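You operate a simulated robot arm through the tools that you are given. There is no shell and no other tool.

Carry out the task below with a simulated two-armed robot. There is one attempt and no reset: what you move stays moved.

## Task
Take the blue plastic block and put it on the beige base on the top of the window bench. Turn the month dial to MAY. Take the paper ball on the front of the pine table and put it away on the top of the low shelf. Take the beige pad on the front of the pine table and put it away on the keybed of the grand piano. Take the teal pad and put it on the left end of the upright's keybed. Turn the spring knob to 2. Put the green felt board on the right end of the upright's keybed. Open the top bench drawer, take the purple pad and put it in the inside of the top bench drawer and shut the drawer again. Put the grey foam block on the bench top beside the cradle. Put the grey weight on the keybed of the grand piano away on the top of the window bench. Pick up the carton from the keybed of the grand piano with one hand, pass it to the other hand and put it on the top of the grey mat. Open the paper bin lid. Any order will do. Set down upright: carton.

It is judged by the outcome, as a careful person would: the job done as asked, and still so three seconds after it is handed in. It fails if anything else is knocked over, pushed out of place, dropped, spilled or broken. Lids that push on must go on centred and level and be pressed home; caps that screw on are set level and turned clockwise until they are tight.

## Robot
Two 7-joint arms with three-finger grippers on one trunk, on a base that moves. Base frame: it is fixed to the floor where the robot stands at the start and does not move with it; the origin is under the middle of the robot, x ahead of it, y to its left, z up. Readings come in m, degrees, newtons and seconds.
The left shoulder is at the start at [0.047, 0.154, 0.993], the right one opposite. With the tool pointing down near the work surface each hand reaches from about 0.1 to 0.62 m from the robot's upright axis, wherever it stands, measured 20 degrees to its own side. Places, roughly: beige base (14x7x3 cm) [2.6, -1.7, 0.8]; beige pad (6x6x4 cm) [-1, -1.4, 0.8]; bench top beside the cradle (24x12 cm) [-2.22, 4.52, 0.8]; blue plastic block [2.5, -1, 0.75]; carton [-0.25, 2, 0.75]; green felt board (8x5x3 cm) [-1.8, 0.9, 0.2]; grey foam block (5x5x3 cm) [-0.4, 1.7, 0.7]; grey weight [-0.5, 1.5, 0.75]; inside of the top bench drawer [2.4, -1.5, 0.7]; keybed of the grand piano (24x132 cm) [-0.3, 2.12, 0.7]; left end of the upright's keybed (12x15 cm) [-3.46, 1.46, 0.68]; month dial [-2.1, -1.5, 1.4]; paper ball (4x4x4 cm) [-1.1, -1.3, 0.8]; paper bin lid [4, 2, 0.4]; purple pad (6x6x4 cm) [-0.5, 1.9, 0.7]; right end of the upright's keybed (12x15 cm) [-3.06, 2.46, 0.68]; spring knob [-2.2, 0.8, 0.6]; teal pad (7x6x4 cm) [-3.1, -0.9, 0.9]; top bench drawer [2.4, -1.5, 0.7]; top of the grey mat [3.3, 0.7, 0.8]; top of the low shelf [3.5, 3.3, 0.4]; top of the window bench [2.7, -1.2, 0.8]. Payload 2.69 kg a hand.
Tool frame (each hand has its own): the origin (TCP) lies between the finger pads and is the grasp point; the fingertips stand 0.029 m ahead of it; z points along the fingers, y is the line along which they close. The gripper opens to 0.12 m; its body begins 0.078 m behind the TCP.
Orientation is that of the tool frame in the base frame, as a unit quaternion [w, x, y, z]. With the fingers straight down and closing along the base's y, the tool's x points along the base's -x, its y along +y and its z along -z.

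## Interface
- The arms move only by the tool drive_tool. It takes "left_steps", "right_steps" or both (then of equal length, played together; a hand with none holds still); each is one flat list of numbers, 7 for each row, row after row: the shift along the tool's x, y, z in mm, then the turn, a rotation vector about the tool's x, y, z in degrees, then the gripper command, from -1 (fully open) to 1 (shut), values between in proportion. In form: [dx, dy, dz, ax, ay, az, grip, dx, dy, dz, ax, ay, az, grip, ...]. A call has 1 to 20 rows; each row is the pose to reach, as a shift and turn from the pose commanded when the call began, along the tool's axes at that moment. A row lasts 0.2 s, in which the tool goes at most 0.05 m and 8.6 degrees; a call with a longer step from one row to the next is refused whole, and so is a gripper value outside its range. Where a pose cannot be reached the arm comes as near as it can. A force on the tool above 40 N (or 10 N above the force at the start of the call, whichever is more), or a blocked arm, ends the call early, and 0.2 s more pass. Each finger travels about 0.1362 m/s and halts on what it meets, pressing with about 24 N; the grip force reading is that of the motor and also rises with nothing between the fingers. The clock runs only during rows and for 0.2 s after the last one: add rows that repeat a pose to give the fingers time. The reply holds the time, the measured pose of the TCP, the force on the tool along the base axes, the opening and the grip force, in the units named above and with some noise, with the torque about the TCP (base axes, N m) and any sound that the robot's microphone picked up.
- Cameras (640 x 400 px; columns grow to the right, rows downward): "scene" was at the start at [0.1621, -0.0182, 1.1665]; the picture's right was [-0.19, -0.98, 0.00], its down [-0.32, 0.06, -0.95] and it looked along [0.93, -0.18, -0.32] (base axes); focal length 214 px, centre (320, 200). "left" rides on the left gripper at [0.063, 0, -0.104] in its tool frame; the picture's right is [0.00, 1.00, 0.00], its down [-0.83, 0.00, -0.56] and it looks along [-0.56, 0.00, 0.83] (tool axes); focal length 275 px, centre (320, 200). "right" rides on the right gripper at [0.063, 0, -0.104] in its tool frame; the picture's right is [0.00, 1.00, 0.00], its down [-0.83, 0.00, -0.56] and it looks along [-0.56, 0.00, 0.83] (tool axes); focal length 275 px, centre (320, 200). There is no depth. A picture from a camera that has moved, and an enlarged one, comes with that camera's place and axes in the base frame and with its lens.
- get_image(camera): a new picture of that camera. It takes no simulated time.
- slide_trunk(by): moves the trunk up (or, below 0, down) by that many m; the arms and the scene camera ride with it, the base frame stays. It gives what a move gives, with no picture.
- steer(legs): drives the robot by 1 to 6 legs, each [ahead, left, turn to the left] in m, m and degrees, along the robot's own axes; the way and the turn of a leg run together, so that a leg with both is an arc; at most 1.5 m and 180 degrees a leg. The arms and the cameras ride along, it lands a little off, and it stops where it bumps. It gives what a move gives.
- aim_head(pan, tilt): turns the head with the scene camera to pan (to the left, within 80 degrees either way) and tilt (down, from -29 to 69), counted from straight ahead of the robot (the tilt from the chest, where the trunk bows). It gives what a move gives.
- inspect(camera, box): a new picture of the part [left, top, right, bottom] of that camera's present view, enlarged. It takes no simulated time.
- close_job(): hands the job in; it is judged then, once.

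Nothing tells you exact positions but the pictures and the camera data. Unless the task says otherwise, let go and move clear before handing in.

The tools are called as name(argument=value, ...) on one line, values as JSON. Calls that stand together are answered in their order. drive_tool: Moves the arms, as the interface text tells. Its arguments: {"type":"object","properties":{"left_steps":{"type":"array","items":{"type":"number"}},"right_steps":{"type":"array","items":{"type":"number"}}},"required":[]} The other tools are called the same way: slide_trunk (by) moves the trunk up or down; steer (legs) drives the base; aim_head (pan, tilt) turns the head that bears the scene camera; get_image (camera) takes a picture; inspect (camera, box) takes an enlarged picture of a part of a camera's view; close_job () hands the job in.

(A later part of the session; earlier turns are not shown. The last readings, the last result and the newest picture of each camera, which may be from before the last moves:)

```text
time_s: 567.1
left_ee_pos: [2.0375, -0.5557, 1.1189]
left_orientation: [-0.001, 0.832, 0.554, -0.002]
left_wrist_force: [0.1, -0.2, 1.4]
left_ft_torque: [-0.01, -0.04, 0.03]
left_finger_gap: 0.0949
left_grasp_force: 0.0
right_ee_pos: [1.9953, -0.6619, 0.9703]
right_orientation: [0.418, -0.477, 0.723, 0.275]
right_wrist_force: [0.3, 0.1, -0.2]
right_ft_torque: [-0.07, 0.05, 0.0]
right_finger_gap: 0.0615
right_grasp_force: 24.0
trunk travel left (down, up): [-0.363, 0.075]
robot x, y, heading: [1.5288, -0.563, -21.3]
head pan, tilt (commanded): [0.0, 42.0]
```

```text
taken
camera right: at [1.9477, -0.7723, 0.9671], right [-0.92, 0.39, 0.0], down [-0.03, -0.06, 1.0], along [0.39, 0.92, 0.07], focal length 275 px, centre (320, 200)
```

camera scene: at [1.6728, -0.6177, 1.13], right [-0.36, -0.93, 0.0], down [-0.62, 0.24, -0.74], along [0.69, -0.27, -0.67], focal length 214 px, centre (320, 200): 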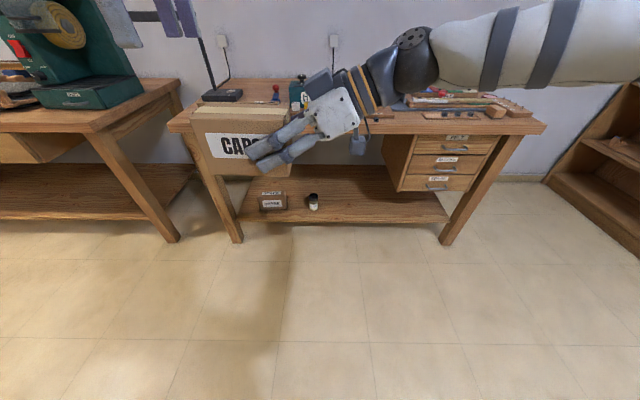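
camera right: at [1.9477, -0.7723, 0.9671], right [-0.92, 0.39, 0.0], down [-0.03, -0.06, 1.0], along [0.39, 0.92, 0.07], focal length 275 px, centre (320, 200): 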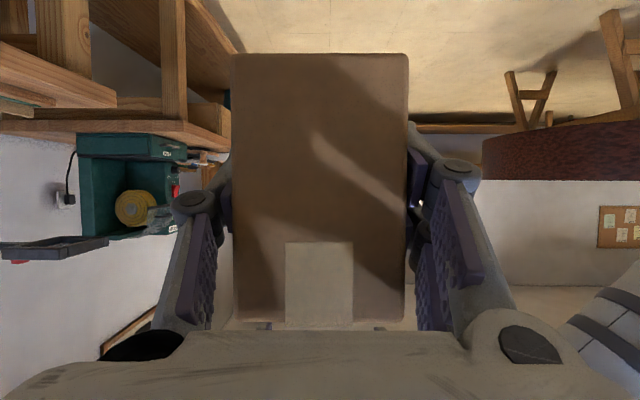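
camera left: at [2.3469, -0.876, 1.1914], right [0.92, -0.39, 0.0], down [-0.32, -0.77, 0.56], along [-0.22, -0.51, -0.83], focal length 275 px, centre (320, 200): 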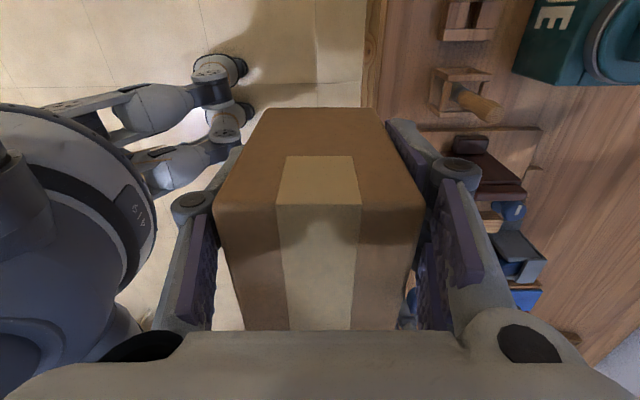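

The hand-over worked and the carton is now held by the right hand alone. I'll drive left to the grey mat on the neighbouring bench.

steer(legs=[[0, 1.45, 0], [0.15, 0.25, 0]])

get_image(camera="scene")

get_image(camera="left")

```text
time_s: 580.6
left_ee_pos: [2.7957, 0.9964, 1.1201]
left_orientation: [0.0, 0.832, 0.554, -0.002]
left_wrist_force: [-0.1, 0.2, 0.7]
left_ft_torque: [0.01, 0.05, -0.01]
left_finger_gap: 0.0948
left_grasp_force: 0.1
right_ee_pos: [2.7522, 0.8905, 0.9693]
right_orientation: [0.418, -0.477, 0.722, 0.275]
right_wrist_force: [0.2, 0.3, 0.1]
right_ft_torque: [-0.07, 0.09, 0.0]
right_finger_gap: 0.0618
right_grasp_force: 23.9
trunk travel left (down, up): [-0.363, 0.075]
robot x, y, heading: [2.2854, 0.9877, -21.1]
head pan, tilt (commanded): [0.0, 42.0]
```

```text
taken
camera scene: at [2.4297, 0.9338, 1.13], right [-0.36, -0.93, 0.0], down [-0.62, 0.24, -0.74], along [0.69, -0.27, -0.67], focal length 214 px, centre (320, 200)
```

scene: 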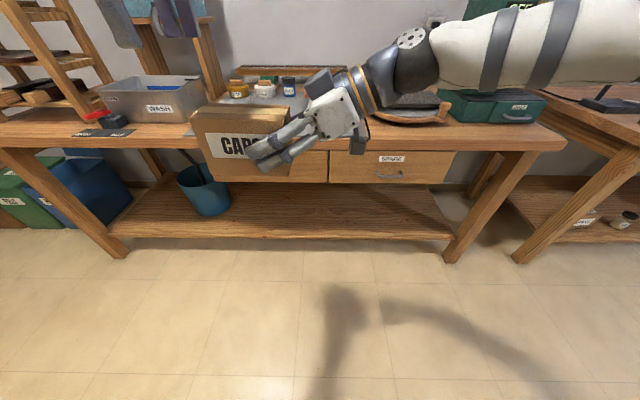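

```text
taken
camera left: at [2.82, 1.0536, 1.2247], right [0.92, -0.39, 0.0], down [-0.32, -0.77, 0.56], along [-0.22, -0.51, -0.83], focal length 275 px, centre (320, 200)
```

left: 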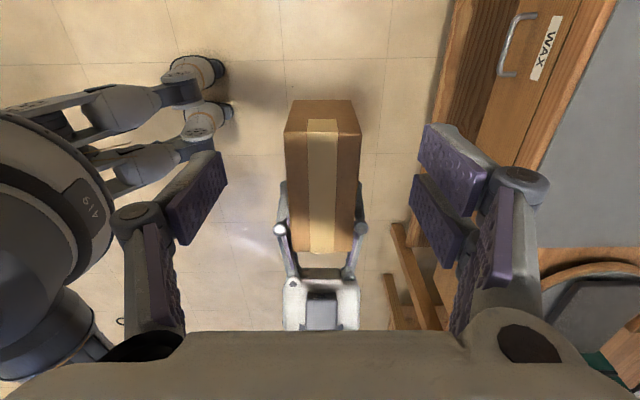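

inspect(camera="scene", box=[180, 50, 460, 180])

inspect(camera="left", box=[400, 0, 640, 400])

```text
2.29 times, centred on (320, 115) of scene
camera zoom: at [2.4297, 0.9338, 1.13], right [-0.36, -0.93, 0.0], down [-0.62, 0.24, -0.74], along [0.69, -0.27, -0.67], focal length 490 px, centre (320, 394)
```

zoom: 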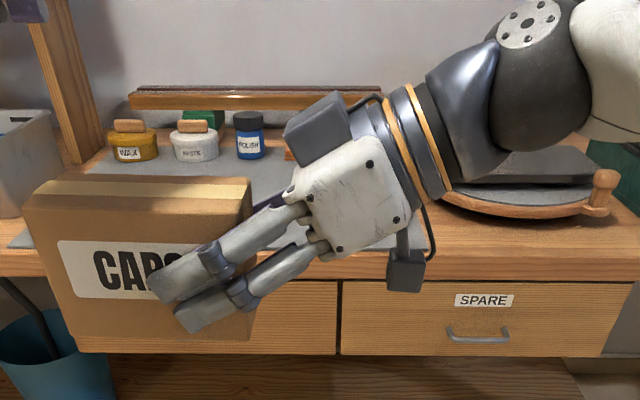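

```text
1.00 times, centred on (520, 200) of left (not enlarged: the box is as wide or as high as the picture)
camera zoom: at [2.82, 1.0536, 1.2247], right [0.92, -0.39, 0.0], down [-0.32, -0.77, 0.56], along [-0.22, -0.51, -0.83], focal length 275 px, centre (120, 200)
```

zoom: 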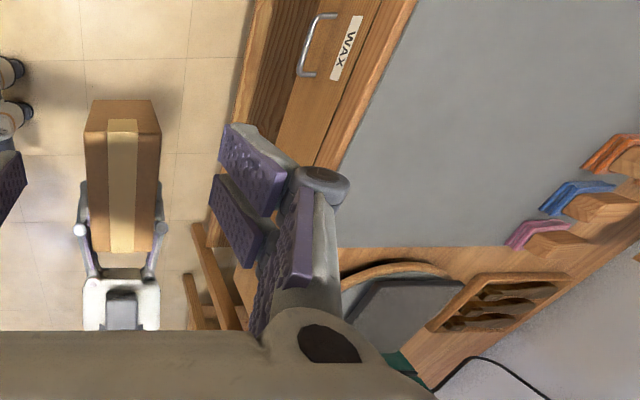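

The grey mat lies along the bench's front between the WASH tray and the ring-shaped tool. I'll drive forward so the carton hangs over its front-centre area.

steer(legs=[[0.48, 0.03, 0]])

get_image(camera="scene")

get_image(camera="left")

get_image(camera="right")

```text
time_s: 583.5
left_ee_pos: [3.2596, 0.8491, 1.1186]
left_orientation: [0.0, 0.832, 0.554, -0.002]
left_wrist_force: [0.7, -0.6, -1.1]
left_ft_torque: [0.01, 0.02, 0.03]
left_finger_gap: 0.0947
left_grasp_force: 0.0
right_ee_pos: [3.2158, 0.742, 0.9702]
right_orientation: [0.418, -0.476, 0.723, 0.274]
right_wrist_force: [1.3, -0.5, -0.7]
right_ft_torque: [-0.09, 0.03, -0.04]
right_finger_gap: 0.0617
right_grasp_force: 24.2
trunk travel left (down, up): [-0.363, 0.075]
robot x, y, heading: [2.7455, 0.8451, -21.2]
head pan, tilt (commanded): [0.0, 42.0]
```

```text
taken
camera scene: at [2.8937, 0.7866, 1.13], right [-0.36, -0.93, 0.0], down [-0.62, 0.24, -0.74], along [0.69, -0.27, -0.67], focal length 214 px, centre (320, 200)
```

scene: 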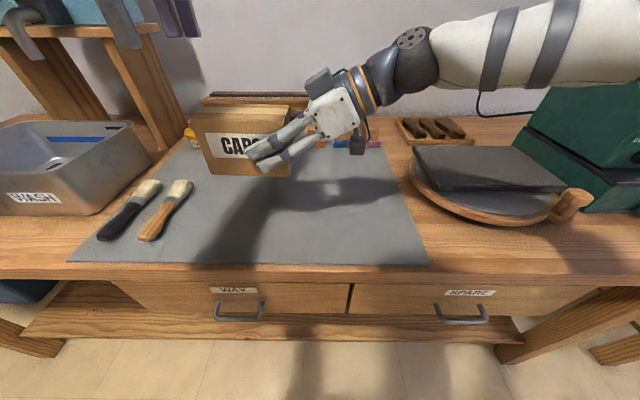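

```text
taken
camera left: at [3.2844, 0.9052, 1.2247], right [0.92, -0.39, 0.0], down [-0.32, -0.76, 0.56], along [-0.22, -0.51, -0.83], focal length 275 px, centre (320, 200)
```

left: 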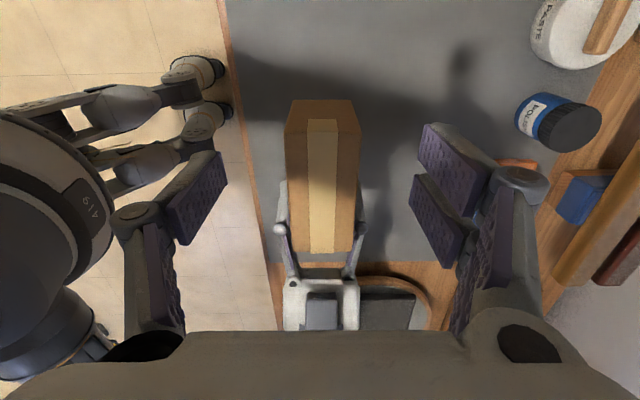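

```text
taken
camera right: at [3.1685, 0.6317, 0.967], right [-0.92, 0.39, 0.0], down [-0.03, -0.06, 1.0], along [0.39, 0.92, 0.07], focal length 275 px, centre (320, 200)
```

right: 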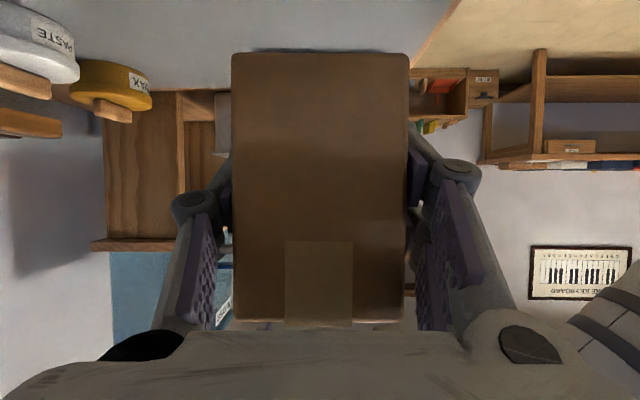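

The carton hangs over the clear part of the mat, away from the brushes. I'll lower it straight down.

drive_tool(right_steps=[20, 0, 11, 0, 0, 0, 0.6, 40, 0, 23, 0, 0, 0, 0.6, 60, 0, 34.5, 0, 0, 0, 0.6, 78, 0, 44.8, 0, 0, 0, 0.6, 78, 0, 44.8, 0, 0, 0, 0.6])

get_image(camera="scene")

get_image(camera="right")

```text
time_s: 584.7
left_ee_pos: [3.2583, 0.8483, 1.1193]
left_orientation: [0.0, 0.833, 0.554, -0.003]
left_wrist_force: [-0.5, -0.1, -0.3]
left_ft_torque: [0.01, 0.0, 0.03]
left_finger_gap: 0.0949
left_grasp_force: 0.1
right_ee_pos: [3.2157, 0.7432, 0.8802]
right_orientation: [0.418, -0.477, 0.722, 0.276]
right_wrist_force: [-0.2, -0.4, -0.1]
right_ft_torque: [-0.07, 0.02, 0.0]
right_finger_gap: 0.0618
right_grasp_force: 23.8
trunk travel left (down, up): [-0.363, 0.075]
robot x, y, heading: [2.7467, 0.8437, -21.1]
head pan, tilt (commanded): [0.0, 42.0]
```

```text
taken
camera scene: at [2.8933, 0.7867, 1.1301], right [-0.36, -0.93, 0.0], down [-0.62, 0.24, -0.74], along [0.69, -0.27, -0.67], focal length 214 px, centre (320, 200)
```

scene: 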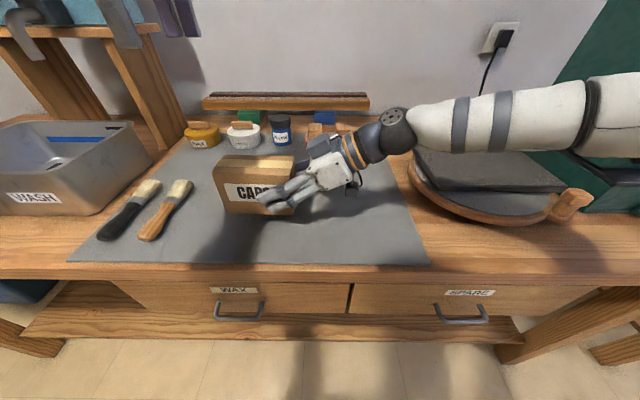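

```text
taken
camera right: at [3.168, 0.6322, 0.8777], right [-0.92, 0.39, -0.01], down [-0.03, -0.06, 1.0], along [0.39, 0.92, 0.07], focal length 275 px, centre (320, 200)
```

right: 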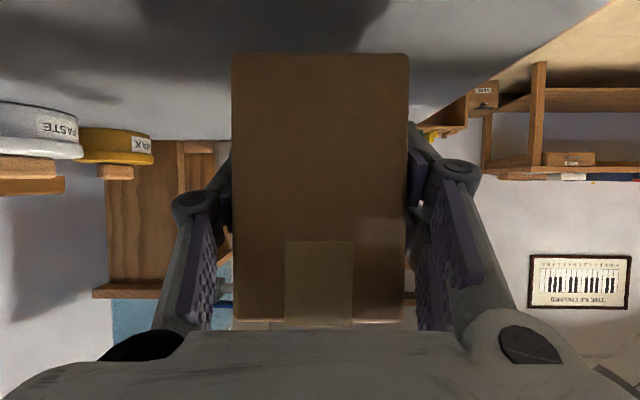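

drive_tool(right_steps=[7, 0, 4, 0, 0, 0, 0.6, 13, 0, 7.5, 0, 0, 0, 0.6, 15.6, 0, 9, 0, 0, 0, 0.6])

drive_tool(right_steps=[1.7, 0, 1, 0, 0, 0, 0.6, 3.5, 0, 2, 0, 0, 0, 0.6, 5.2, 0, 3, 0, 0, 0, 0.6])

get_image(camera="right")

```text
time_s: 585.5
left_ee_pos: [3.2581, 0.8481, 1.1201]
left_orientation: [0.0, 0.832, 0.554, -0.001]
left_wrist_force: [-0.6, -0.2, -0.3]
left_ft_torque: [-0.01, -0.01, 0.0]
left_finger_gap: 0.0948
left_grasp_force: 0.1
right_ee_pos: [3.2156, 0.7428, 0.8621]
right_orientation: [0.418, -0.477, 0.722, 0.276]
right_wrist_force: [-0.4, -0.2, 0.0]
right_ft_torque: [-0.07, 0.03, 0.02]
right_finger_gap: 0.0616
right_grasp_force: 23.9
trunk travel left (down, up): [-0.363, 0.075]
robot x, y, heading: [2.7517, 0.847, -21.3]
head pan, tilt (commanded): [0.0, 42.0]
```

```text
time_s: 586.3
left_ee_pos: [3.2581, 0.8485, 1.1194]
left_orientation: [0.0, 0.832, 0.554, -0.001]
left_wrist_force: [-0.8, -0.6, 0.0]
left_ft_torque: [-0.01, 0.0, -0.04]
left_finger_gap: 0.0945
left_grasp_force: 0.2
right_ee_pos: [3.2161, 0.7428, 0.8555]
right_orientation: [0.418, -0.477, 0.723, 0.275]
right_wrist_force: [0.3, 0.1, 0.1]
right_ft_torque: [-0.05, 0.04, -0.01]
right_finger_gap: 0.0618
right_grasp_force: 24.2
trunk travel left (down, up): [-0.363, 0.075]
robot x, y, heading: [2.7494, 0.8404, -21.3]
head pan, tilt (commanded): [0.0, 42.0]
```

```text
taken
camera right: at [3.1685, 0.6312, 0.8533], right [-0.92, 0.39, -0.01], down [-0.03, -0.06, 1.0], along [0.39, 0.92, 0.07], focal length 275 px, centre (320, 200)
```

right: 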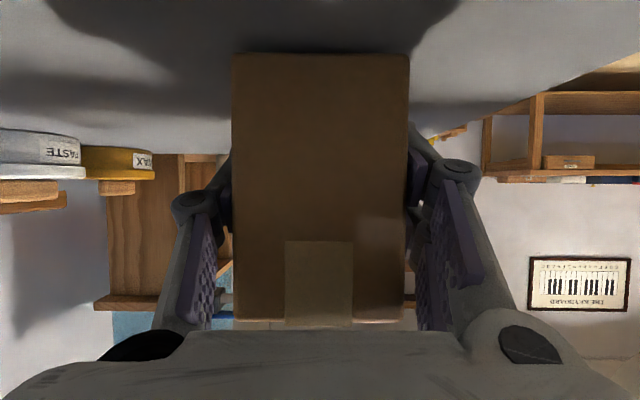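

drive_tool(right_steps=[1.7, 0, 1, 0, 0, 0, 0.6, 3.5, 0, 2, 0, 0, 0, 0.6, 5.2, 0, 3, 0, 0, 0, 0.6])

drive_tool(right_steps=[1.7, 0, 1, 0, 0, 0, 0.6, 3.5, 0, 2, 0, 0, 0, 0.6])

```text
time_s: 587.1
left_ee_pos: [3.2586, 0.8481, 1.1207]
left_orientation: [0.001, 0.833, 0.554, -0.001]
left_wrist_force: [-2.1, -0.2, 0.6]
left_ft_torque: [-0.01, 0.0, 0.01]
left_finger_gap: 0.0949
left_grasp_force: 0.1
right_ee_pos: [3.218, 0.7423, 0.8524]
right_orientation: [0.421, -0.476, 0.722, 0.274]
right_wrist_force: [1.8, -1.3, 10.5]
right_ft_torque: [-0.36, 0.21, -0.05]
right_finger_gap: 0.0619
right_grasp_force: 24.0
trunk travel left (down, up): [-0.363, 0.075]
robot x, y, heading: [2.7501, 0.8431, -21.1]
head pan, tilt (commanded): [0.0, 42.0]
```

```text
time_s: 587.7
left_ee_pos: [3.2577, 0.8488, 1.12]
left_orientation: [0.0, 0.832, 0.555, -0.001]
left_wrist_force: [0.1, 0.0, -0.6]
left_ft_torque: [-0.01, 0.0, -0.03]
left_finger_gap: 0.0949
left_grasp_force: 0.1
right_ee_pos: [3.215, 0.7432, 0.848]
right_orientation: [0.42, -0.477, 0.722, 0.274]
right_wrist_force: [4.3, 0.0, 21.8]
right_ft_torque: [0.48, -0.05, -0.17]
right_finger_gap: 0.062
right_grasp_force: 24.0
trunk travel left (down, up): [-0.363, 0.075]
robot x, y, heading: [2.7498, 0.8437, -21.0]
head pan, tilt (commanded): [0.0, 42.0]
```

The carton is standing on the mat. I'll ease off, open the fingers and withdraw along the hand's axis.

drive_tool(right_steps=[-2, 0, -1, 0, 0, 0, 0.3, -3, 0, -2, 0, 0, 0, 0.0, -3, 0, -2, 0, 0, 0, -0.3, -3, 0, -2, 0, 0, 0, -0.58, -3, 0, -2, 0, 0, 0, -0.58, -3, 0, -30, 0, 0, 0, -0.58, -3, 0, -60, 0, 0, 0, -0.58, -3, 0, -95, 0, 0, 0, -0.58, -3, 0, -130, 0, 0, 0, -0.58])

get_image(camera="scene")

get_image(camera="right")

```text
time_s: 589.7
left_ee_pos: [3.258, 0.8488, 1.1206]
left_orientation: [0.0, 0.832, 0.555, -0.001]
left_wrist_force: [0.1, -0.3, 0.1]
left_ft_torque: [0.05, 0.02, -0.01]
left_finger_gap: 0.0947
left_grasp_force: 0.1
right_ee_pos: [3.1709, 0.6415, 0.9141]
right_orientation: [0.418, -0.477, 0.722, 0.276]
right_wrist_force: [-0.4, 0.4, -0.4]
right_ft_torque: [-0.02, 0.0, -0.03]
right_finger_gap: 0.0947
right_grasp_force: 0.1
trunk travel left (down, up): [-0.363, 0.075]
robot x, y, heading: [2.7526, 0.8446, -21.2]
head pan, tilt (commanded): [0.0, 42.0]
```

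```text
taken
camera scene: at [2.8929, 0.7865, 1.1301], right [-0.36, -0.93, 0.0], down [-0.62, 0.24, -0.74], along [0.69, -0.27, -0.67], focal length 214 px, centre (320, 200)
```

scene: 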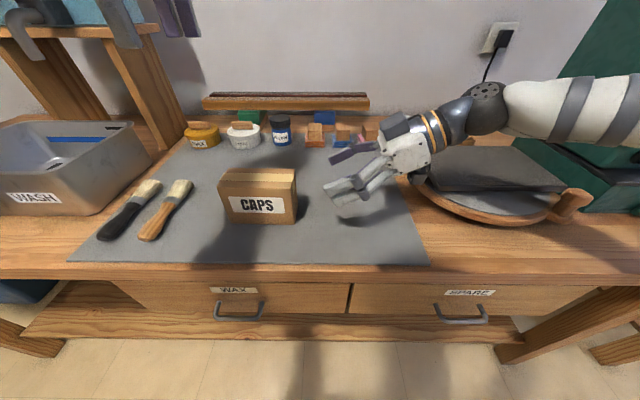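

```text
taken
camera right: at [3.1235, 0.5309, 0.9119], right [-0.92, 0.39, 0.0], down [-0.03, -0.06, 1.0], along [0.39, 0.92, 0.07], focal length 275 px, centre (320, 200)
```

right: 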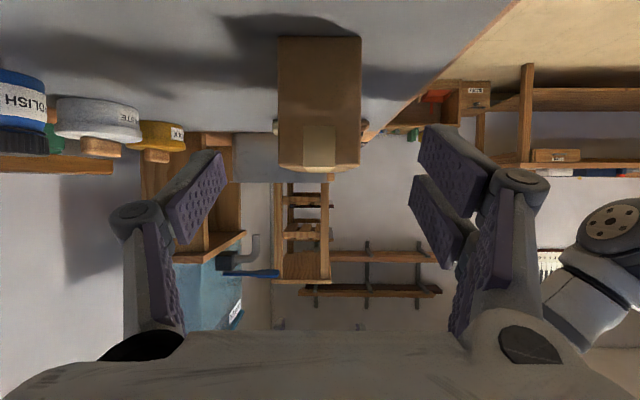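

The carton stands upright on the mat. I'll lift the right hand, back off, and restore both hands to the normal carry pose.

drive_tool(right_steps=[-30, 0, -20, 0, 0, 0, -0.58, -60, 0, -40, 0, 0, 0, -0.58, -95, 0, -60, 0, 0, 0, -0.58, -130, 0, -75, 0, 0, 0, -0.58])

steer(legs=[[-0.55, 0, 0]])

drive_tool(right_steps=[15, 3, -5, 0, 7.5, 0, -0.42, 30, 6, -10, 0, 15, 0, -0.42, 45, 10, -15, 0, 22.5, 0, -0.42, 60, 15, -20, 0, 30, 0, -0.42, 75, 20, -25, 0, 37.5, 0, -0.42, 88, 25, -30, 0, 45, 0, -0.42, 95, 30, -35, 0, 52.5, 0, -0.42, 100, 35, -40, 0, 60, 0, -0.42], left_steps=[0, -8, 0, 0, 0, -8, -0.42, 0, -16, 0, 0, 0, -16, -0.42, 0, -24, 0, 0, 0, -24, -0.42, 0, -32, 0, 0, 0, -32, -0.42, 0, -40, 0, 0, 0, -40, -0.42, 0, -48, 0, 0, 0, -48, -0.42, 0, -56, 0, 0, 0, -56, -0.42, 0, -64, 0, 0, 0, -64, -0.42])

drive_tool(right_steps=[0, 0, 0, 0, 0, 8.2, -0.42, 0, 0, 0, 0, 0, 16.4, -0.42, 0, 0, 0, 0, 0, 24.6, -0.42, 0, 0, 0, 0, 0, 32.8, -0.42, 0, 0, 0, 0, 0, 41, -0.42, 0, 0, 0, 0, 0, 49.2, -0.42, 0, 0, 0, 0, 0, 57.4, -0.42, 0, 0, 0, 0, 0, 65.6, -0.42, 0, 0, 0, 0, 0, 73.8, -0.42, 0, 0, 0, 0, 0, 82, -0.42, 0, 0, 0, 0, 0, 90, -0.42], left_steps=[0, 0, 0, 0, 0, -5, -0.42, 0, 0, 0, 0, 0, -10, -0.42, 0, 0, 0, 0, 0, -15, -0.42, 0, 0, 0, 0, 0, -20, -0.42, 0, 0, 0, 0, 0, -25, -0.42, 0, 0, 0, 0, 0, -28, -0.42, 0, 0, 0, 0, 0, -28, -0.42, 0, 0, 0, 0, 0, -28, -0.42, 0, 0, 0, 0, 0, -28, -0.42, 0, 0, 0, 0, 0, -28, -0.42, 0, 0, 0, 0, 0, -28, -0.42])

get_image(camera="scene")

```text
time_s: 590.7
left_ee_pos: [3.259, 0.8491, 1.1194]
left_orientation: [0.0, 0.832, 0.555, -0.002]
left_wrist_force: [0.3, 1.7, 0.3]
left_ft_torque: [-0.02, 0.0, 0.0]
left_finger_gap: 0.0951
left_grasp_force: 0.1
right_ee_pos: [3.1712, 0.6417, 1.0633]
right_orientation: [0.419, -0.476, 0.723, 0.275]
right_wrist_force: [-0.3, 0.5, -0.7]
right_ft_torque: [-0.02, -0.01, 0.0]
right_finger_gap: 0.0949
right_grasp_force: 0.0
trunk travel left (down, up): [-0.363, 0.075]
robot x, y, heading: [2.752, 0.8423, -21.4]
head pan, tilt (commanded): [0.0, 42.0]
```

```text
time_s: 593.8
left_ee_pos: [2.7528, 1.0439, 1.1194]
left_orientation: [0.0, 0.834, 0.552, -0.001]
left_wrist_force: [-0.6, -0.3, 0.1]
left_ft_torque: [0.02, -0.01, 0.0]
left_finger_gap: 0.0947
left_grasp_force: 0.0
right_ee_pos: [2.664, 0.8365, 1.0624]
right_orientation: [0.419, -0.476, 0.723, 0.275]
right_wrist_force: [-0.7, 0.8, -0.2]
right_ft_torque: [0.04, 0.02, -0.02]
right_finger_gap: 0.0947
right_grasp_force: 0.0
trunk travel left (down, up): [-0.363, 0.075]
robot x, y, heading: [2.2405, 1.0437, -21.6]
head pan, tilt (commanded): [0.0, 42.0]
```

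```text
time_s: 595.6
left_ee_pos: [2.693, 1.0703, 1.1195]
left_orientation: [-0.001, 0.414, 0.91, -0.002]
left_wrist_force: [-0.6, 0.4, 1.1]
left_ft_torque: [0.04, 0.04, 0.0]
left_finger_gap: 0.0849
left_grasp_force: 0.1
right_ee_pos: [2.5959, 0.7737, 0.9973]
right_orientation: [0.0, -0.548, 0.836, -0.001]
right_wrist_force: [0.7, 0.7, -0.1]
right_ft_torque: [0.01, -0.03, -0.05]
right_finger_gap: 0.0852
right_grasp_force: 0.1
trunk travel left (down, up): [-0.363, 0.075]
robot x, y, heading: [2.2431, 1.0413, -21.8]
head pan, tilt (commanded): [0.0, 42.0]
```

```text
time_s: 598.0
left_ee_pos: [2.6927, 1.0681, 1.1193]
left_orientation: [-0.001, 0.182, 0.983, 0.0]
left_wrist_force: [0.0, 0.2, -0.3]
left_ft_torque: [-0.02, 0.0, 0.01]
left_finger_gap: 0.0853
left_grasp_force: 0.1
right_ee_pos: [2.5962, 0.7744, 0.9965]
right_orientation: [0.0, 0.205, 0.979, 0.001]
right_wrist_force: [0.1, -0.2, 0.3]
right_ft_torque: [0.02, -0.03, 0.02]
right_finger_gap: 0.0853
right_grasp_force: 0.0
trunk travel left (down, up): [-0.363, 0.075]
robot x, y, heading: [2.2431, 1.0436, -21.2]
head pan, tilt (commanded): [0.0, 42.0]
```

```text
taken
camera scene: at [2.3859, 0.9843, 1.1301], right [-0.37, -0.93, 0.0], down [-0.62, 0.25, -0.74], along [0.69, -0.27, -0.67], focal length 214 px, centre (320, 200)
```

scene: 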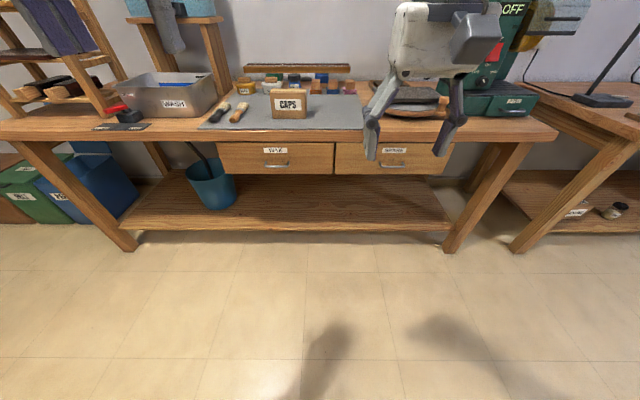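

Now the remaining west-side jobs. I'll raise the right hand and drive back round the piano to its keyboard side for the grey foam block.

drive_tool(right_steps=[15, 0, -30, 0, 0, 0, -0.42, 25, 0, -60, 0, 0, 0, -0.42, 30, 0, -95, 0, 0, 0, -0.42])

steer(legs=[[0, 0, -130.3], [1.3, 0, 0], [0, 0, -28.5], [1.5, 0, 0], [0.28, 0, 0], [0, 0, -60]])

steer(legs=[[1.15, 0, 0], [0, 0, -145]])

get_image(camera="scene")

```text
time_s: 598.8
left_ee_pos: [2.6926, 1.0692, 1.12]
left_orientation: [-0.002, 0.182, 0.983, -0.002]
left_wrist_force: [-0.1, 0.7, -0.5]
left_ft_torque: [-0.02, -0.03, -0.04]
left_finger_gap: 0.0851
left_grasp_force: 0.0
right_ee_pos: [2.5671, 0.7855, 1.0925]
right_orientation: [0.002, 0.204, 0.979, 0.001]
right_wrist_force: [0.3, 0.1, -0.7]
right_ft_torque: [0.0, -0.02, 0.01]
right_finger_gap: 0.0856
right_grasp_force: 0.1
trunk travel left (down, up): [-0.363, 0.075]
robot x, y, heading: [2.2434, 1.0387, -21.7]
head pan, tilt (commanded): [0.0, 42.0]
```

```text
time_s: 623.3
left_ee_pos: [-1.0383, 0.843, 1.1191]
left_orientation: [0.0, 0.86, -0.511, 0.002]
left_wrist_force: [0.0, 0.0, 0.2]
left_ft_torque: [0.0, 0.01, -0.02]
left_finger_gap: 0.0852
left_grasp_force: 0.1
right_ee_pos: [-0.7599, 0.975, 1.0917]
right_orientation: [0.0, 0.848, -0.53, -0.001]
right_wrist_force: [0.3, 0.4, 0.3]
right_ft_torque: [0.0, 0.02, 0.02]
right_finger_gap: 0.0852
right_grasp_force: 0.0
trunk travel left (down, up): [-0.363, 0.075]
robot x, y, heading: [-0.6769, 0.5705, 118.2]
head pan, tilt (commanded): [0.0, 42.0]
```

```text
time_s: 635.2
left_ee_pos: [-0.7745, 1.5745, 1.1187]
left_orientation: [0.0, 0.236, 0.972, -0.001]
left_wrist_force: [0.3, -0.6, 0.5]
left_ft_torque: [-0.03, 0.0, -0.02]
left_finger_gap: 0.0854
left_grasp_force: 0.0
right_ee_pos: [-0.9293, 1.3073, 1.0906]
right_orientation: [0.002, 0.257, 0.966, 0.001]
right_wrist_force: [0.6, -0.2, -0.9]
right_ft_torque: [0.0, 0.01, -0.01]
right_finger_gap: 0.0852
right_grasp_force: 0.0
trunk travel left (down, up): [-0.363, 0.075]
robot x, y, heading: [-1.2226, 1.5952, -28.0]
head pan, tilt (commanded): [0.0, 42.0]
```

```text
taken
camera scene: at [-1.0877, 1.5244, 1.1301], right [-0.46, -0.89, 0.0], down [-0.59, 0.31, -0.74], along [0.66, -0.35, -0.67], focal length 214 px, centre (320, 200)
```

scene: 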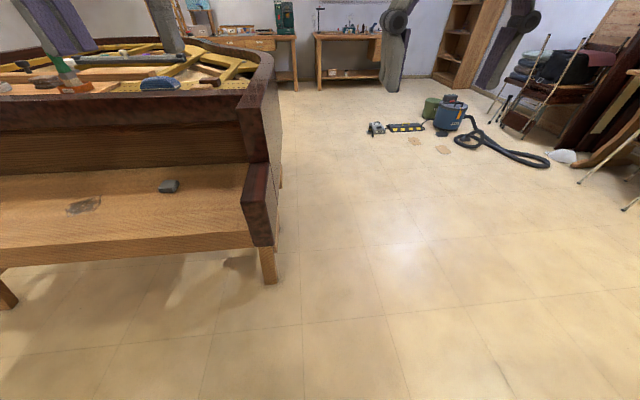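

steer(legs=[[0, 0.3, 0], [0.22, 0, 3]])

get_image(camera="scene")

get_image(camera="left")

```text
time_s: 639.4
left_ee_pos: [-0.4345, 1.7599, 1.1191]
left_orientation: [-0.001, 0.21, 0.978, -0.001]
left_wrist_force: [1.7, -0.3, -0.2]
left_ft_torque: [0.02, 0.03, 0.01]
left_finger_gap: 0.0852
left_grasp_force: 0.2
right_ee_pos: [-0.5763, 1.4842, 1.0913]
right_orientation: [0.0, 0.231, 0.973, 0.001]
right_wrist_force: [1.3, -0.8, 0.6]
right_ft_torque: [0.02, 0.04, 0.0]
right_finger_gap: 0.0849
right_grasp_force: 0.1
trunk travel left (down, up): [-0.363, 0.075]
robot x, y, heading: [-0.8824, 1.755, -24.7]
head pan, tilt (commanded): [0.0, 42.0]
```

```text
taken
camera scene: at [-0.7451, 1.6919, 1.13], right [-0.42, -0.91, 0.0], down [-0.61, 0.28, -0.74], along [0.68, -0.31, -0.67], focal length 214 px, centre (320, 200)
```

scene: 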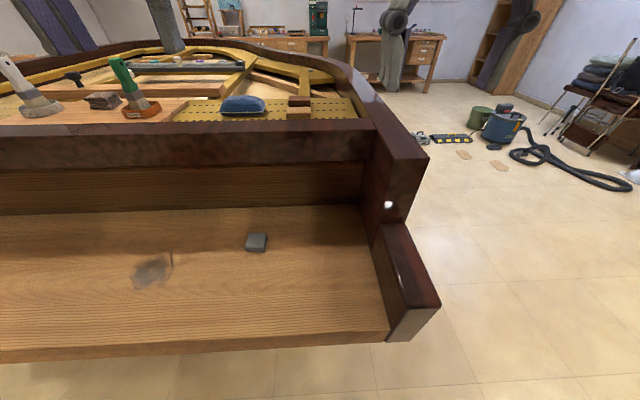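

```text
taken
camera left: at [-0.4908, 1.785, 1.225], right [0.41, 0.91, 0.0], down [0.76, -0.34, 0.55], along [0.5, -0.23, -0.83], focal length 275 px, centre (320, 200)
```

left: 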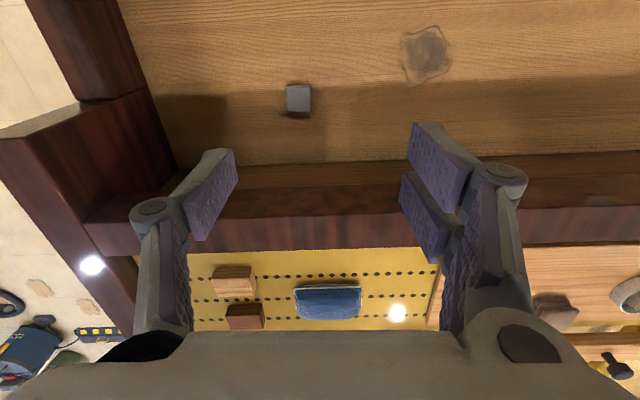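

drive_tool(left_steps=[-15, -10, 40, 0, 0, 0, -0.42, -30, -20, 80, 0, 0, 0, -0.42, -45, -30, 120, 0, 0, 0, -0.42, -59, -41, 160, 0, 0, 0, -0.42, -59, -41, 205, 0, 0, 0, -0.42, -59, -41, 250, 0, 0, 0, -0.42, -59, -41, 295, 0, 0, 0, -0.42, -59, -41, 325, 0, 0, 0, -0.42, -59, -41, 325, 0, 0, 0, -0.42])

get_image(camera="left")

```text
time_s: 641.4
left_ee_pos: [-0.3992, 1.6968, 0.7947]
left_orientation: [-0.002, 0.209, 0.978, -0.001]
left_wrist_force: [0.8, -0.4, 0.2]
left_ft_torque: [-0.01, -0.01, 0.01]
left_finger_gap: 0.0852
left_grasp_force: 0.1
right_ee_pos: [-0.5763, 1.4848, 1.091]
right_orientation: [0.0, 0.231, 0.973, 0.0]
right_wrist_force: [0.3, 0.1, -0.2]
right_ft_torque: [0.01, 0.01, 0.01]
right_finger_gap: 0.0851
right_grasp_force: 0.0
trunk travel left (down, up): [-0.363, 0.075]
robot x, y, heading: [-0.8861, 1.7601, -24.6]
head pan, tilt (commanded): [0.0, 42.0]
```

```text
taken
camera left: at [-0.4561, 1.7224, 0.8999], right [0.41, 0.91, 0.0], down [0.76, -0.34, 0.56], along [0.5, -0.23, -0.83], focal length 275 px, centre (320, 200)
```

left: 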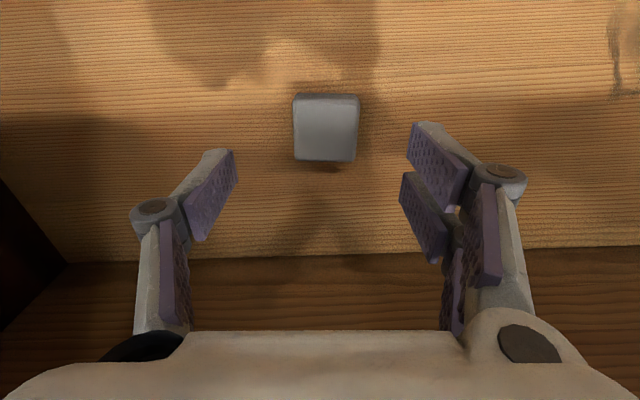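

drive_tool(left_steps=[0, 4, 30, 0, 0, 0, -0.3, 0, 4, 52, 0, 0, 0, -0.3, 0, 4, 61, 0, 0, 0, -0.3, 0, 4, 60, 0, 0, 0, 0.0, 0, 4, 60, 0, 0, 0, 0.3, 0, 4, 60, 0, 0, 0, 0.6, 0, 4, 60, 0, 0, 0, 0.6])

get_image(camera="left")

```text
time_s: 643.0
left_ee_pos: [-0.3983, 1.7011, 0.7344]
left_orientation: [-0.001, 0.209, 0.978, -0.002]
left_wrist_force: [0.2, -0.4, -0.8]
left_ft_torque: [0.05, 0.02, -0.02]
left_finger_gap: 0.0422
left_grasp_force: 23.8
right_ee_pos: [-0.5755, 1.4837, 1.0922]
right_orientation: [0.001, 0.231, 0.973, 0.001]
right_wrist_force: [-0.5, -0.4, 1.0]
right_ft_torque: [-0.02, 0.01, 0.0]
right_finger_gap: 0.0853
right_grasp_force: 0.1
trunk travel left (down, up): [-0.363, 0.075]
robot x, y, heading: [-0.8862, 1.7562, -24.4]
head pan, tilt (commanded): [0.0, 42.0]
```

```text
taken
camera left: at [-0.4541, 1.726, 0.8397], right [0.41, 0.91, 0.0], down [0.76, -0.34, 0.55], along [0.5, -0.23, -0.83], focal length 275 px, centre (320, 200)
```

left: 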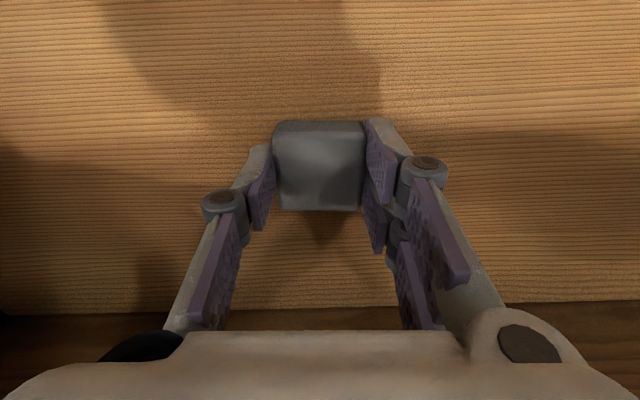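

The foam block is held. I'll lift it and drive around to the cradle bench in the north-west, passing west of the dolly.

drive_tool(left_steps=[0, 0, -30, 0, 0, 0, 0.6, 0, 0, -70, 0, 0, 0, 0.6, 0, 0, -115, 0, 0, 0, 0.6, 0, 0, -160, 0, 0, 0, 0.6, 0, 0, -205, 0, 0, 0, 0.6, 10, 0, -250, 0, 0, 0, 0.6, 20, 0, -295, 0, 0, 0, 0.6, 35, 0, -335, 0, 0, 0, 0.6, 55, 0, -365, 0, 0, 0, 0.6])

steer(legs=[[-0.48, -0.06, 0], [0, 0, 90], [0, 0, 91.5], [0.85, -0.34, 0]])

aim_head(pan=-30, tilt=25)

get_image(camera="scene")

aim_head(pan=20, tilt=30)

get_image(camera="scene")

```text
time_s: 645.0
left_ee_pos: [-0.4487, 1.7249, 1.0997]
left_orientation: [-0.001, 0.208, 0.978, 0.0]
left_wrist_force: [-0.3, 0.1, 0.3]
left_ft_torque: [0.02, 0.03, 0.0]
left_finger_gap: 0.0422
left_grasp_force: 24.3
right_ee_pos: [-0.5765, 1.4842, 1.0912]
right_orientation: [0.001, 0.231, 0.973, 0.0]
right_wrist_force: [0.5, -0.3, 0.1]
right_ft_torque: [0.01, 0.0, 0.0]
right_finger_gap: 0.0851
right_grasp_force: 0.0
trunk travel left (down, up): [-0.363, 0.075]
robot x, y, heading: [-0.8868, 1.7559, -24.6]
head pan, tilt (commanded): [0.0, 42.0]
```

```text
time_s: 660.0
left_ee_pos: [-2.4535, 2.5365, 1.0994]
left_orientation: [-0.002, 0.984, -0.181, 0.001]
left_wrist_force: [-0.4, 0.1, -0.2]
left_ft_torque: [0.01, -0.03, -0.02]
left_finger_gap: 0.0423
left_grasp_force: 24.2
right_ee_pos: [-2.3372, 2.7836, 1.0901]
right_orientation: [0.001, 0.979, -0.202, -0.001]
right_wrist_force: [-0.4, -0.3, 0.2]
right_ft_torque: [0.01, -0.01, 0.03]
right_finger_gap: 0.0852
right_grasp_force: 0.0
trunk travel left (down, up): [-0.363, 0.075]
robot x, y, heading: [-2.0144, 2.5314, 159.0]
head pan, tilt (commanded): [0.0, 42.0]
```

```text
time_s: 661.0
left_ee_pos: [-2.4529, 2.536, 1.0991]
left_orientation: [-0.002, 0.984, -0.18, 0.001]
left_wrist_force: [0.5, 1.1, -0.2]
left_ft_torque: [0.0, 0.01, 0.0]
left_finger_gap: 0.0422
left_grasp_force: 23.9
right_ee_pos: [-2.3381, 2.7846, 1.0912]
right_orientation: [0.001, 0.98, -0.201, -0.001]
right_wrist_force: [-0.1, 0.3, -0.4]
right_ft_torque: [-0.02, -0.02, -0.01]
right_finger_gap: 0.0853
right_grasp_force: 0.1
trunk travel left (down, up): [-0.363, 0.075]
robot x, y, heading: [-2.0124, 2.5306, 158.6]
head pan, tilt (commanded): [-30.0, 25.0]
```

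```text
taken
camera scene: at [-2.1359, 2.6265, 1.1563], right [0.78, 0.63, 0.0], down [0.26, -0.33, -0.91], along [-0.57, 0.71, -0.42], focal length 214 px, centre (320, 200)
```

scene: 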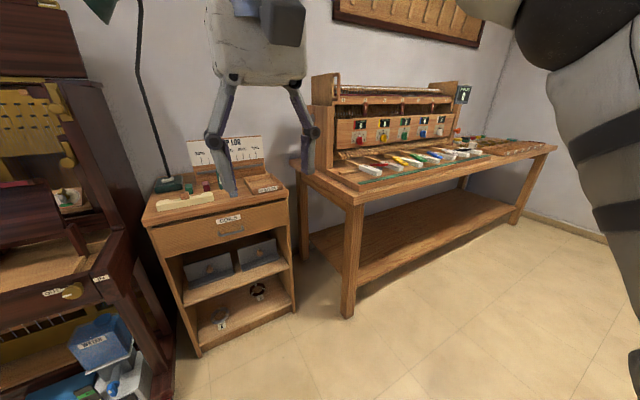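

```text
time_s: 662.1
left_ee_pos: [-2.4518, 2.5373, 1.0988]
left_orientation: [-0.002, 0.984, -0.18, 0.001]
left_wrist_force: [0.0, -0.4, -0.5]
left_ft_torque: [-0.01, 0.02, 0.0]
left_finger_gap: 0.0425
left_grasp_force: 24.1
right_ee_pos: [-2.3369, 2.784, 1.0906]
right_orientation: [0.0, 0.979, -0.202, -0.001]
right_wrist_force: [0.2, 0.0, -0.2]
right_ft_torque: [-0.02, -0.01, 0.01]
right_finger_gap: 0.0851
right_grasp_force: 0.1
trunk travel left (down, up): [-0.363, 0.075]
robot x, y, heading: [-2.0136, 2.528, 158.5]
head pan, tilt (commanded): [20.0, 30.0]
```

```text
taken
camera scene: at [-2.1687, 2.5568, 1.1484], right [0.02, 1.0, 0.0], down [0.5, -0.01, -0.87], along [-0.87, 0.02, -0.5], focal length 214 px, centre (320, 200)
```

scene: 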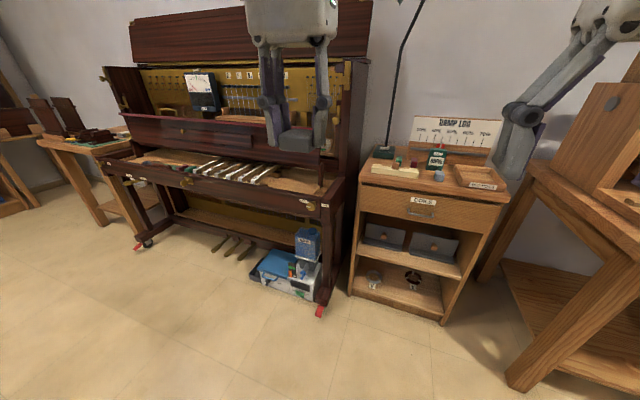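

The long bench with the cradle rack is to my right, and the upright piano to my left. I'll step closer, then slide right along the bench toward its far end.

steer(legs=[[0.22, 0, 0], [0, -1.45, 0]])

aim_head(pan=0, tilt=32)

get_image(camera="scene")

aim_head(pan=-40, tilt=32)

get_image(camera="scene")

```text
time_s: 674.7
left_ee_pos: [-2.1077, 3.9693, 1.0992]
left_orientation: [-0.001, 0.981, -0.194, 0.001]
left_wrist_force: [0.3, 0.2, -0.5]
left_ft_torque: [-0.01, -0.02, 0.02]
left_finger_gap: 0.042
left_grasp_force: 24.1
right_ee_pos: [-1.9862, 4.2129, 1.0916]
right_orientation: [0.001, 0.977, -0.215, -0.001]
right_wrist_force: [-0.6, 0.4, -0.5]
right_ft_torque: [0.03, 0.02, 0.01]
right_finger_gap: 0.085
right_grasp_force: 0.0
trunk travel left (down, up): [-0.363, 0.075]
robot x, y, heading: [-1.6692, 3.95, 157.3]
head pan, tilt (commanded): [20.0, 30.0]
```

```text
time_s: 675.5
left_ee_pos: [-2.1072, 3.9682, 1.0976]
left_orientation: [-0.001, 0.981, -0.193, 0.002]
left_wrist_force: [0.6, 0.5, -0.2]
left_ft_torque: [0.05, 0.0, -0.02]
left_finger_gap: 0.0422
left_grasp_force: 24.5
right_ee_pos: [-1.9871, 4.2138, 1.0918]
right_orientation: [0.0, 0.977, -0.215, -0.001]
right_wrist_force: [-0.4, -0.9, 0.3]
right_ft_torque: [0.04, -0.01, 0.0]
right_finger_gap: 0.0848
right_grasp_force: 0.2
trunk travel left (down, up): [-0.363, 0.075]
robot x, y, heading: [-1.6677, 3.9479, 157.0]
head pan, tilt (commanded): [0.0, 32.0]
```

```text
taken
camera scene: at [-1.8162, 4.0119, 1.1452], right [0.39, 0.92, 0.0], down [0.49, -0.2, -0.85], along [-0.78, 0.33, -0.53], focal length 214 px, centre (320, 200)
```

scene: 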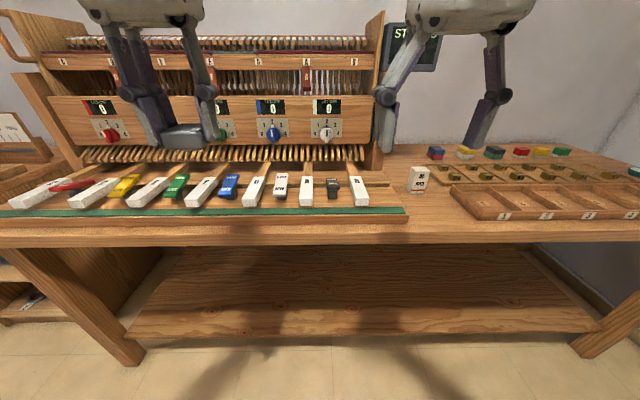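

```text
time_s: 676.6
left_ee_pos: [-2.1078, 3.9695, 1.0984]
left_orientation: [-0.002, 0.981, -0.195, 0.001]
left_wrist_force: [0.6, -0.3, -0.1]
left_ft_torque: [0.0, 0.0, -0.01]
left_finger_gap: 0.0421
left_grasp_force: 23.6
right_ee_pos: [-1.9861, 4.2124, 1.0927]
right_orientation: [0.001, 0.977, -0.214, -0.001]
right_wrist_force: [-0.2, 0.1, -0.2]
right_ft_torque: [0.0, -0.01, -0.01]
right_finger_gap: 0.0852
right_grasp_force: 0.0
trunk travel left (down, up): [-0.363, 0.075]
robot x, y, heading: [-1.6634, 3.948, 157.1]
head pan, tilt (commanded): [-40.0, 32.0]
```

```text
taken
camera scene: at [-1.7746, 4.0569, 1.1452], right [0.89, 0.46, 0.0], down [0.24, -0.47, -0.85], along [-0.39, 0.75, -0.53], focal length 214 px, centre (320, 200)
```

scene: 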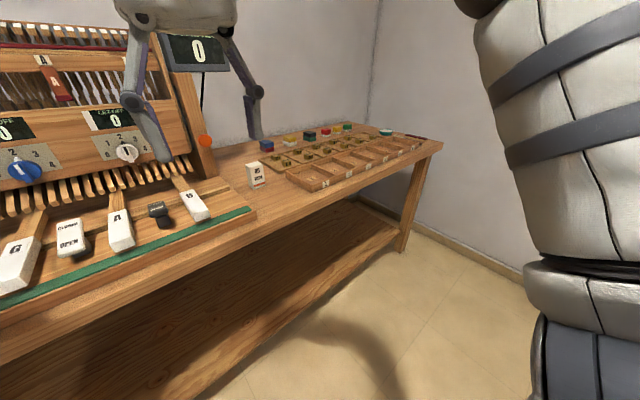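

The free strip beside the cradle lies between its key tray and the compartment tray, with a small white block at the back. I'll place the foam in front of that, at about (-2.173, 4.52), and move there.

steer(legs=[[0, -0.4775, 0], [0.2, 0, 0]])

aim_head(pan=0, tilt=42)

get_image(camera="scene")

get_image(camera="left")

get_image(camera="right")

```text
time_s: 681.9
left_ee_pos: [-2.1104, 4.4774, 1.0969]
left_orientation: [-0.001, 0.982, -0.188, 0.0]
left_wrist_force: [-0.6, -0.2, -0.3]
left_ft_torque: [0.0, -0.04, 0.01]
left_finger_gap: 0.0422
left_grasp_force: 23.7
right_ee_pos: [-1.9923, 4.7234, 1.092]
right_orientation: [0.001, 0.978, -0.209, 0.0]
right_wrist_force: [0.2, 0.3, -0.4]
right_ft_torque: [-0.01, -0.04, 0.02]
right_finger_gap: 0.0852
right_grasp_force: 0.0
trunk travel left (down, up): [-0.363, 0.075]
robot x, y, heading: [-1.6689, 4.4641, 157.9]
head pan, tilt (commanded): [-40.0, 32.0]
```

```text
time_s: 683.0
left_ee_pos: [-2.1096, 4.4768, 1.0995]
left_orientation: [-0.002, 0.982, -0.188, 0.001]
left_wrist_force: [0.8, 0.2, -0.5]
left_ft_torque: [0.0, 0.01, 0.01]
left_finger_gap: 0.0423
left_grasp_force: 23.7
right_ee_pos: [-1.9923, 4.7223, 1.0912]
right_orientation: [0.001, 0.978, -0.21, 0.0]
right_wrist_force: [-0.2, -0.1, 0.2]
right_ft_torque: [0.03, -0.02, 0.0]
right_finger_gap: 0.0851
right_grasp_force: 0.2
trunk travel left (down, up): [-0.363, 0.075]
robot x, y, heading: [-1.6686, 4.4605, 157.8]
head pan, tilt (commanded): [0.0, 42.0]
```

```text
taken
camera scene: at [-1.8135, 4.5211, 1.1301], right [0.38, 0.93, 0.0], down [0.62, -0.25, -0.74], along [-0.69, 0.28, -0.67], focal length 214 px, centre (320, 200)
```

scene: 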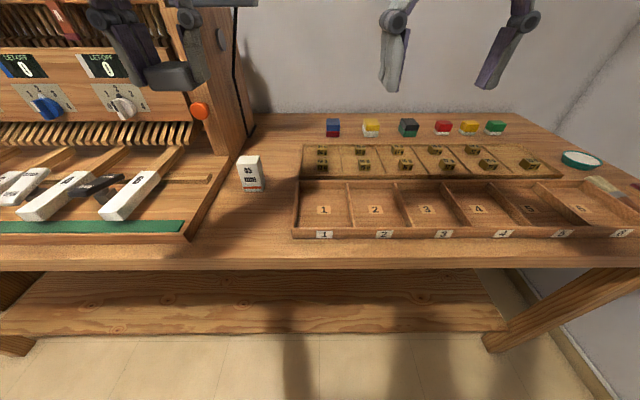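

```text
taken
camera left: at [-2.0511, 4.4524, 1.2049], right [-0.37, -0.93, 0.0], down [-0.77, 0.31, 0.55], along [-0.51, 0.21, -0.83], focal length 275 px, centre (320, 200)
```

left: 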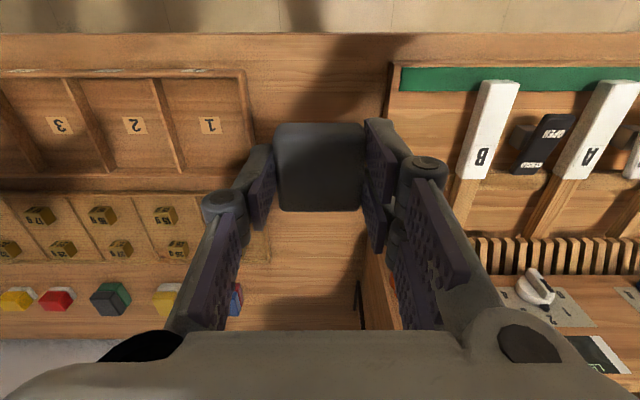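

```text
taken
camera right: at [-1.9338, 4.6979, 1.1963], right [-0.41, -0.91, 0.0], down [-0.76, 0.34, 0.56], along [-0.51, 0.23, -0.83], focal length 275 px, centre (320, 200)
```

right: 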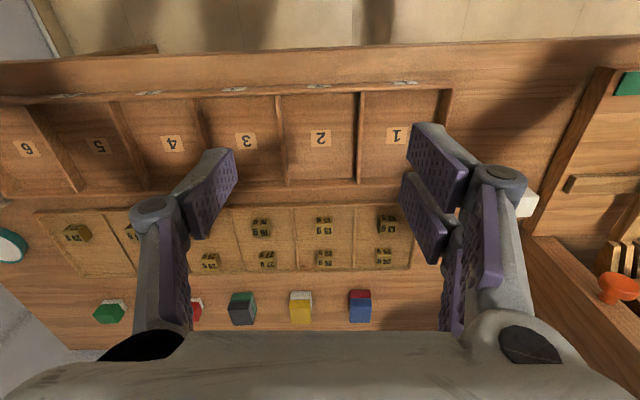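

drive_tool(left_steps=[-18, -1, 40, 0, 0, 0, 0.6, -36, -2, 80, 0, 0, 0, 0.6, -54, -3, 120, 0, 0, 0, 0.6, -72, -3, 160, 0, 0, 0, 0.6, -72, -3, 200, 0, 0, 0, 0.6, -72, -3, 232, 0, 0, 0, 0.6, -72, -3, 232, 0, 0, 0, 0.6])

get_image(camera="left")

get_image(camera="scene")

```text
time_s: 684.6
left_ee_pos: [-2.1744, 4.5063, 0.866]
left_orientation: [-0.002, 0.982, -0.188, 0.0]
left_wrist_force: [0.2, 0.1, 1.0]
left_ft_torque: [-0.01, -0.01, -0.01]
left_finger_gap: 0.0423
left_grasp_force: 24.2
right_ee_pos: [-1.9913, 4.722, 1.0915]
right_orientation: [0.001, 0.978, -0.21, -0.001]
right_wrist_force: [-0.5, 0.1, 0.6]
right_ft_torque: [-0.01, -0.03, -0.01]
right_finger_gap: 0.0853
right_grasp_force: 0.2
trunk travel left (down, up): [-0.363, 0.075]
robot x, y, heading: [-1.6689, 4.4618, 157.8]
head pan, tilt (commanded): [0.0, 42.0]
```

```text
taken
camera left: at [-2.1158, 4.4806, 0.9713], right [-0.37, -0.93, 0.0], down [-0.77, 0.31, 0.56], along [-0.51, 0.21, -0.83], focal length 275 px, centre (320, 200)
```

left: 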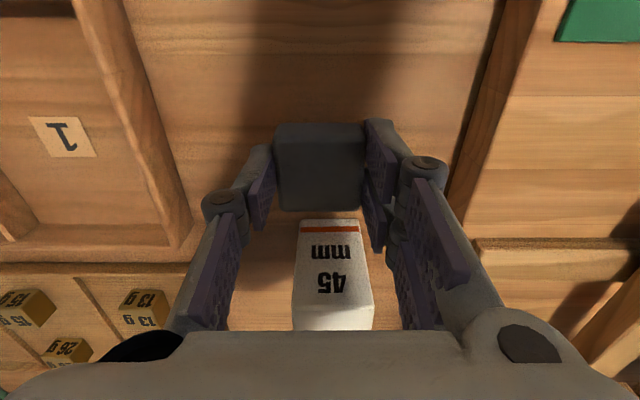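

```text
taken
camera scene: at [-1.8134, 4.5209, 1.1301], right [0.38, 0.93, 0.0], down [0.62, -0.25, -0.74], along [-0.69, 0.28, -0.67], focal length 214 px, centre (320, 200)
```

scene: 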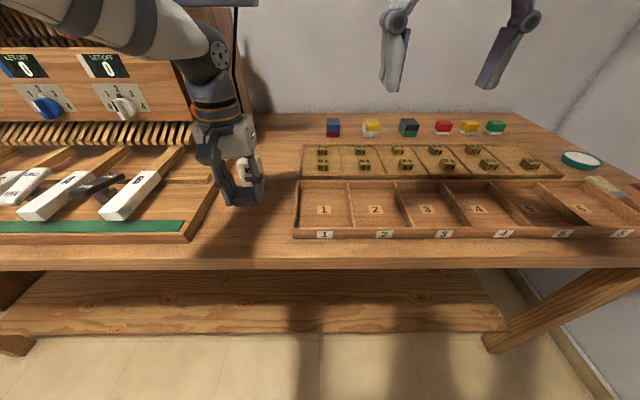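

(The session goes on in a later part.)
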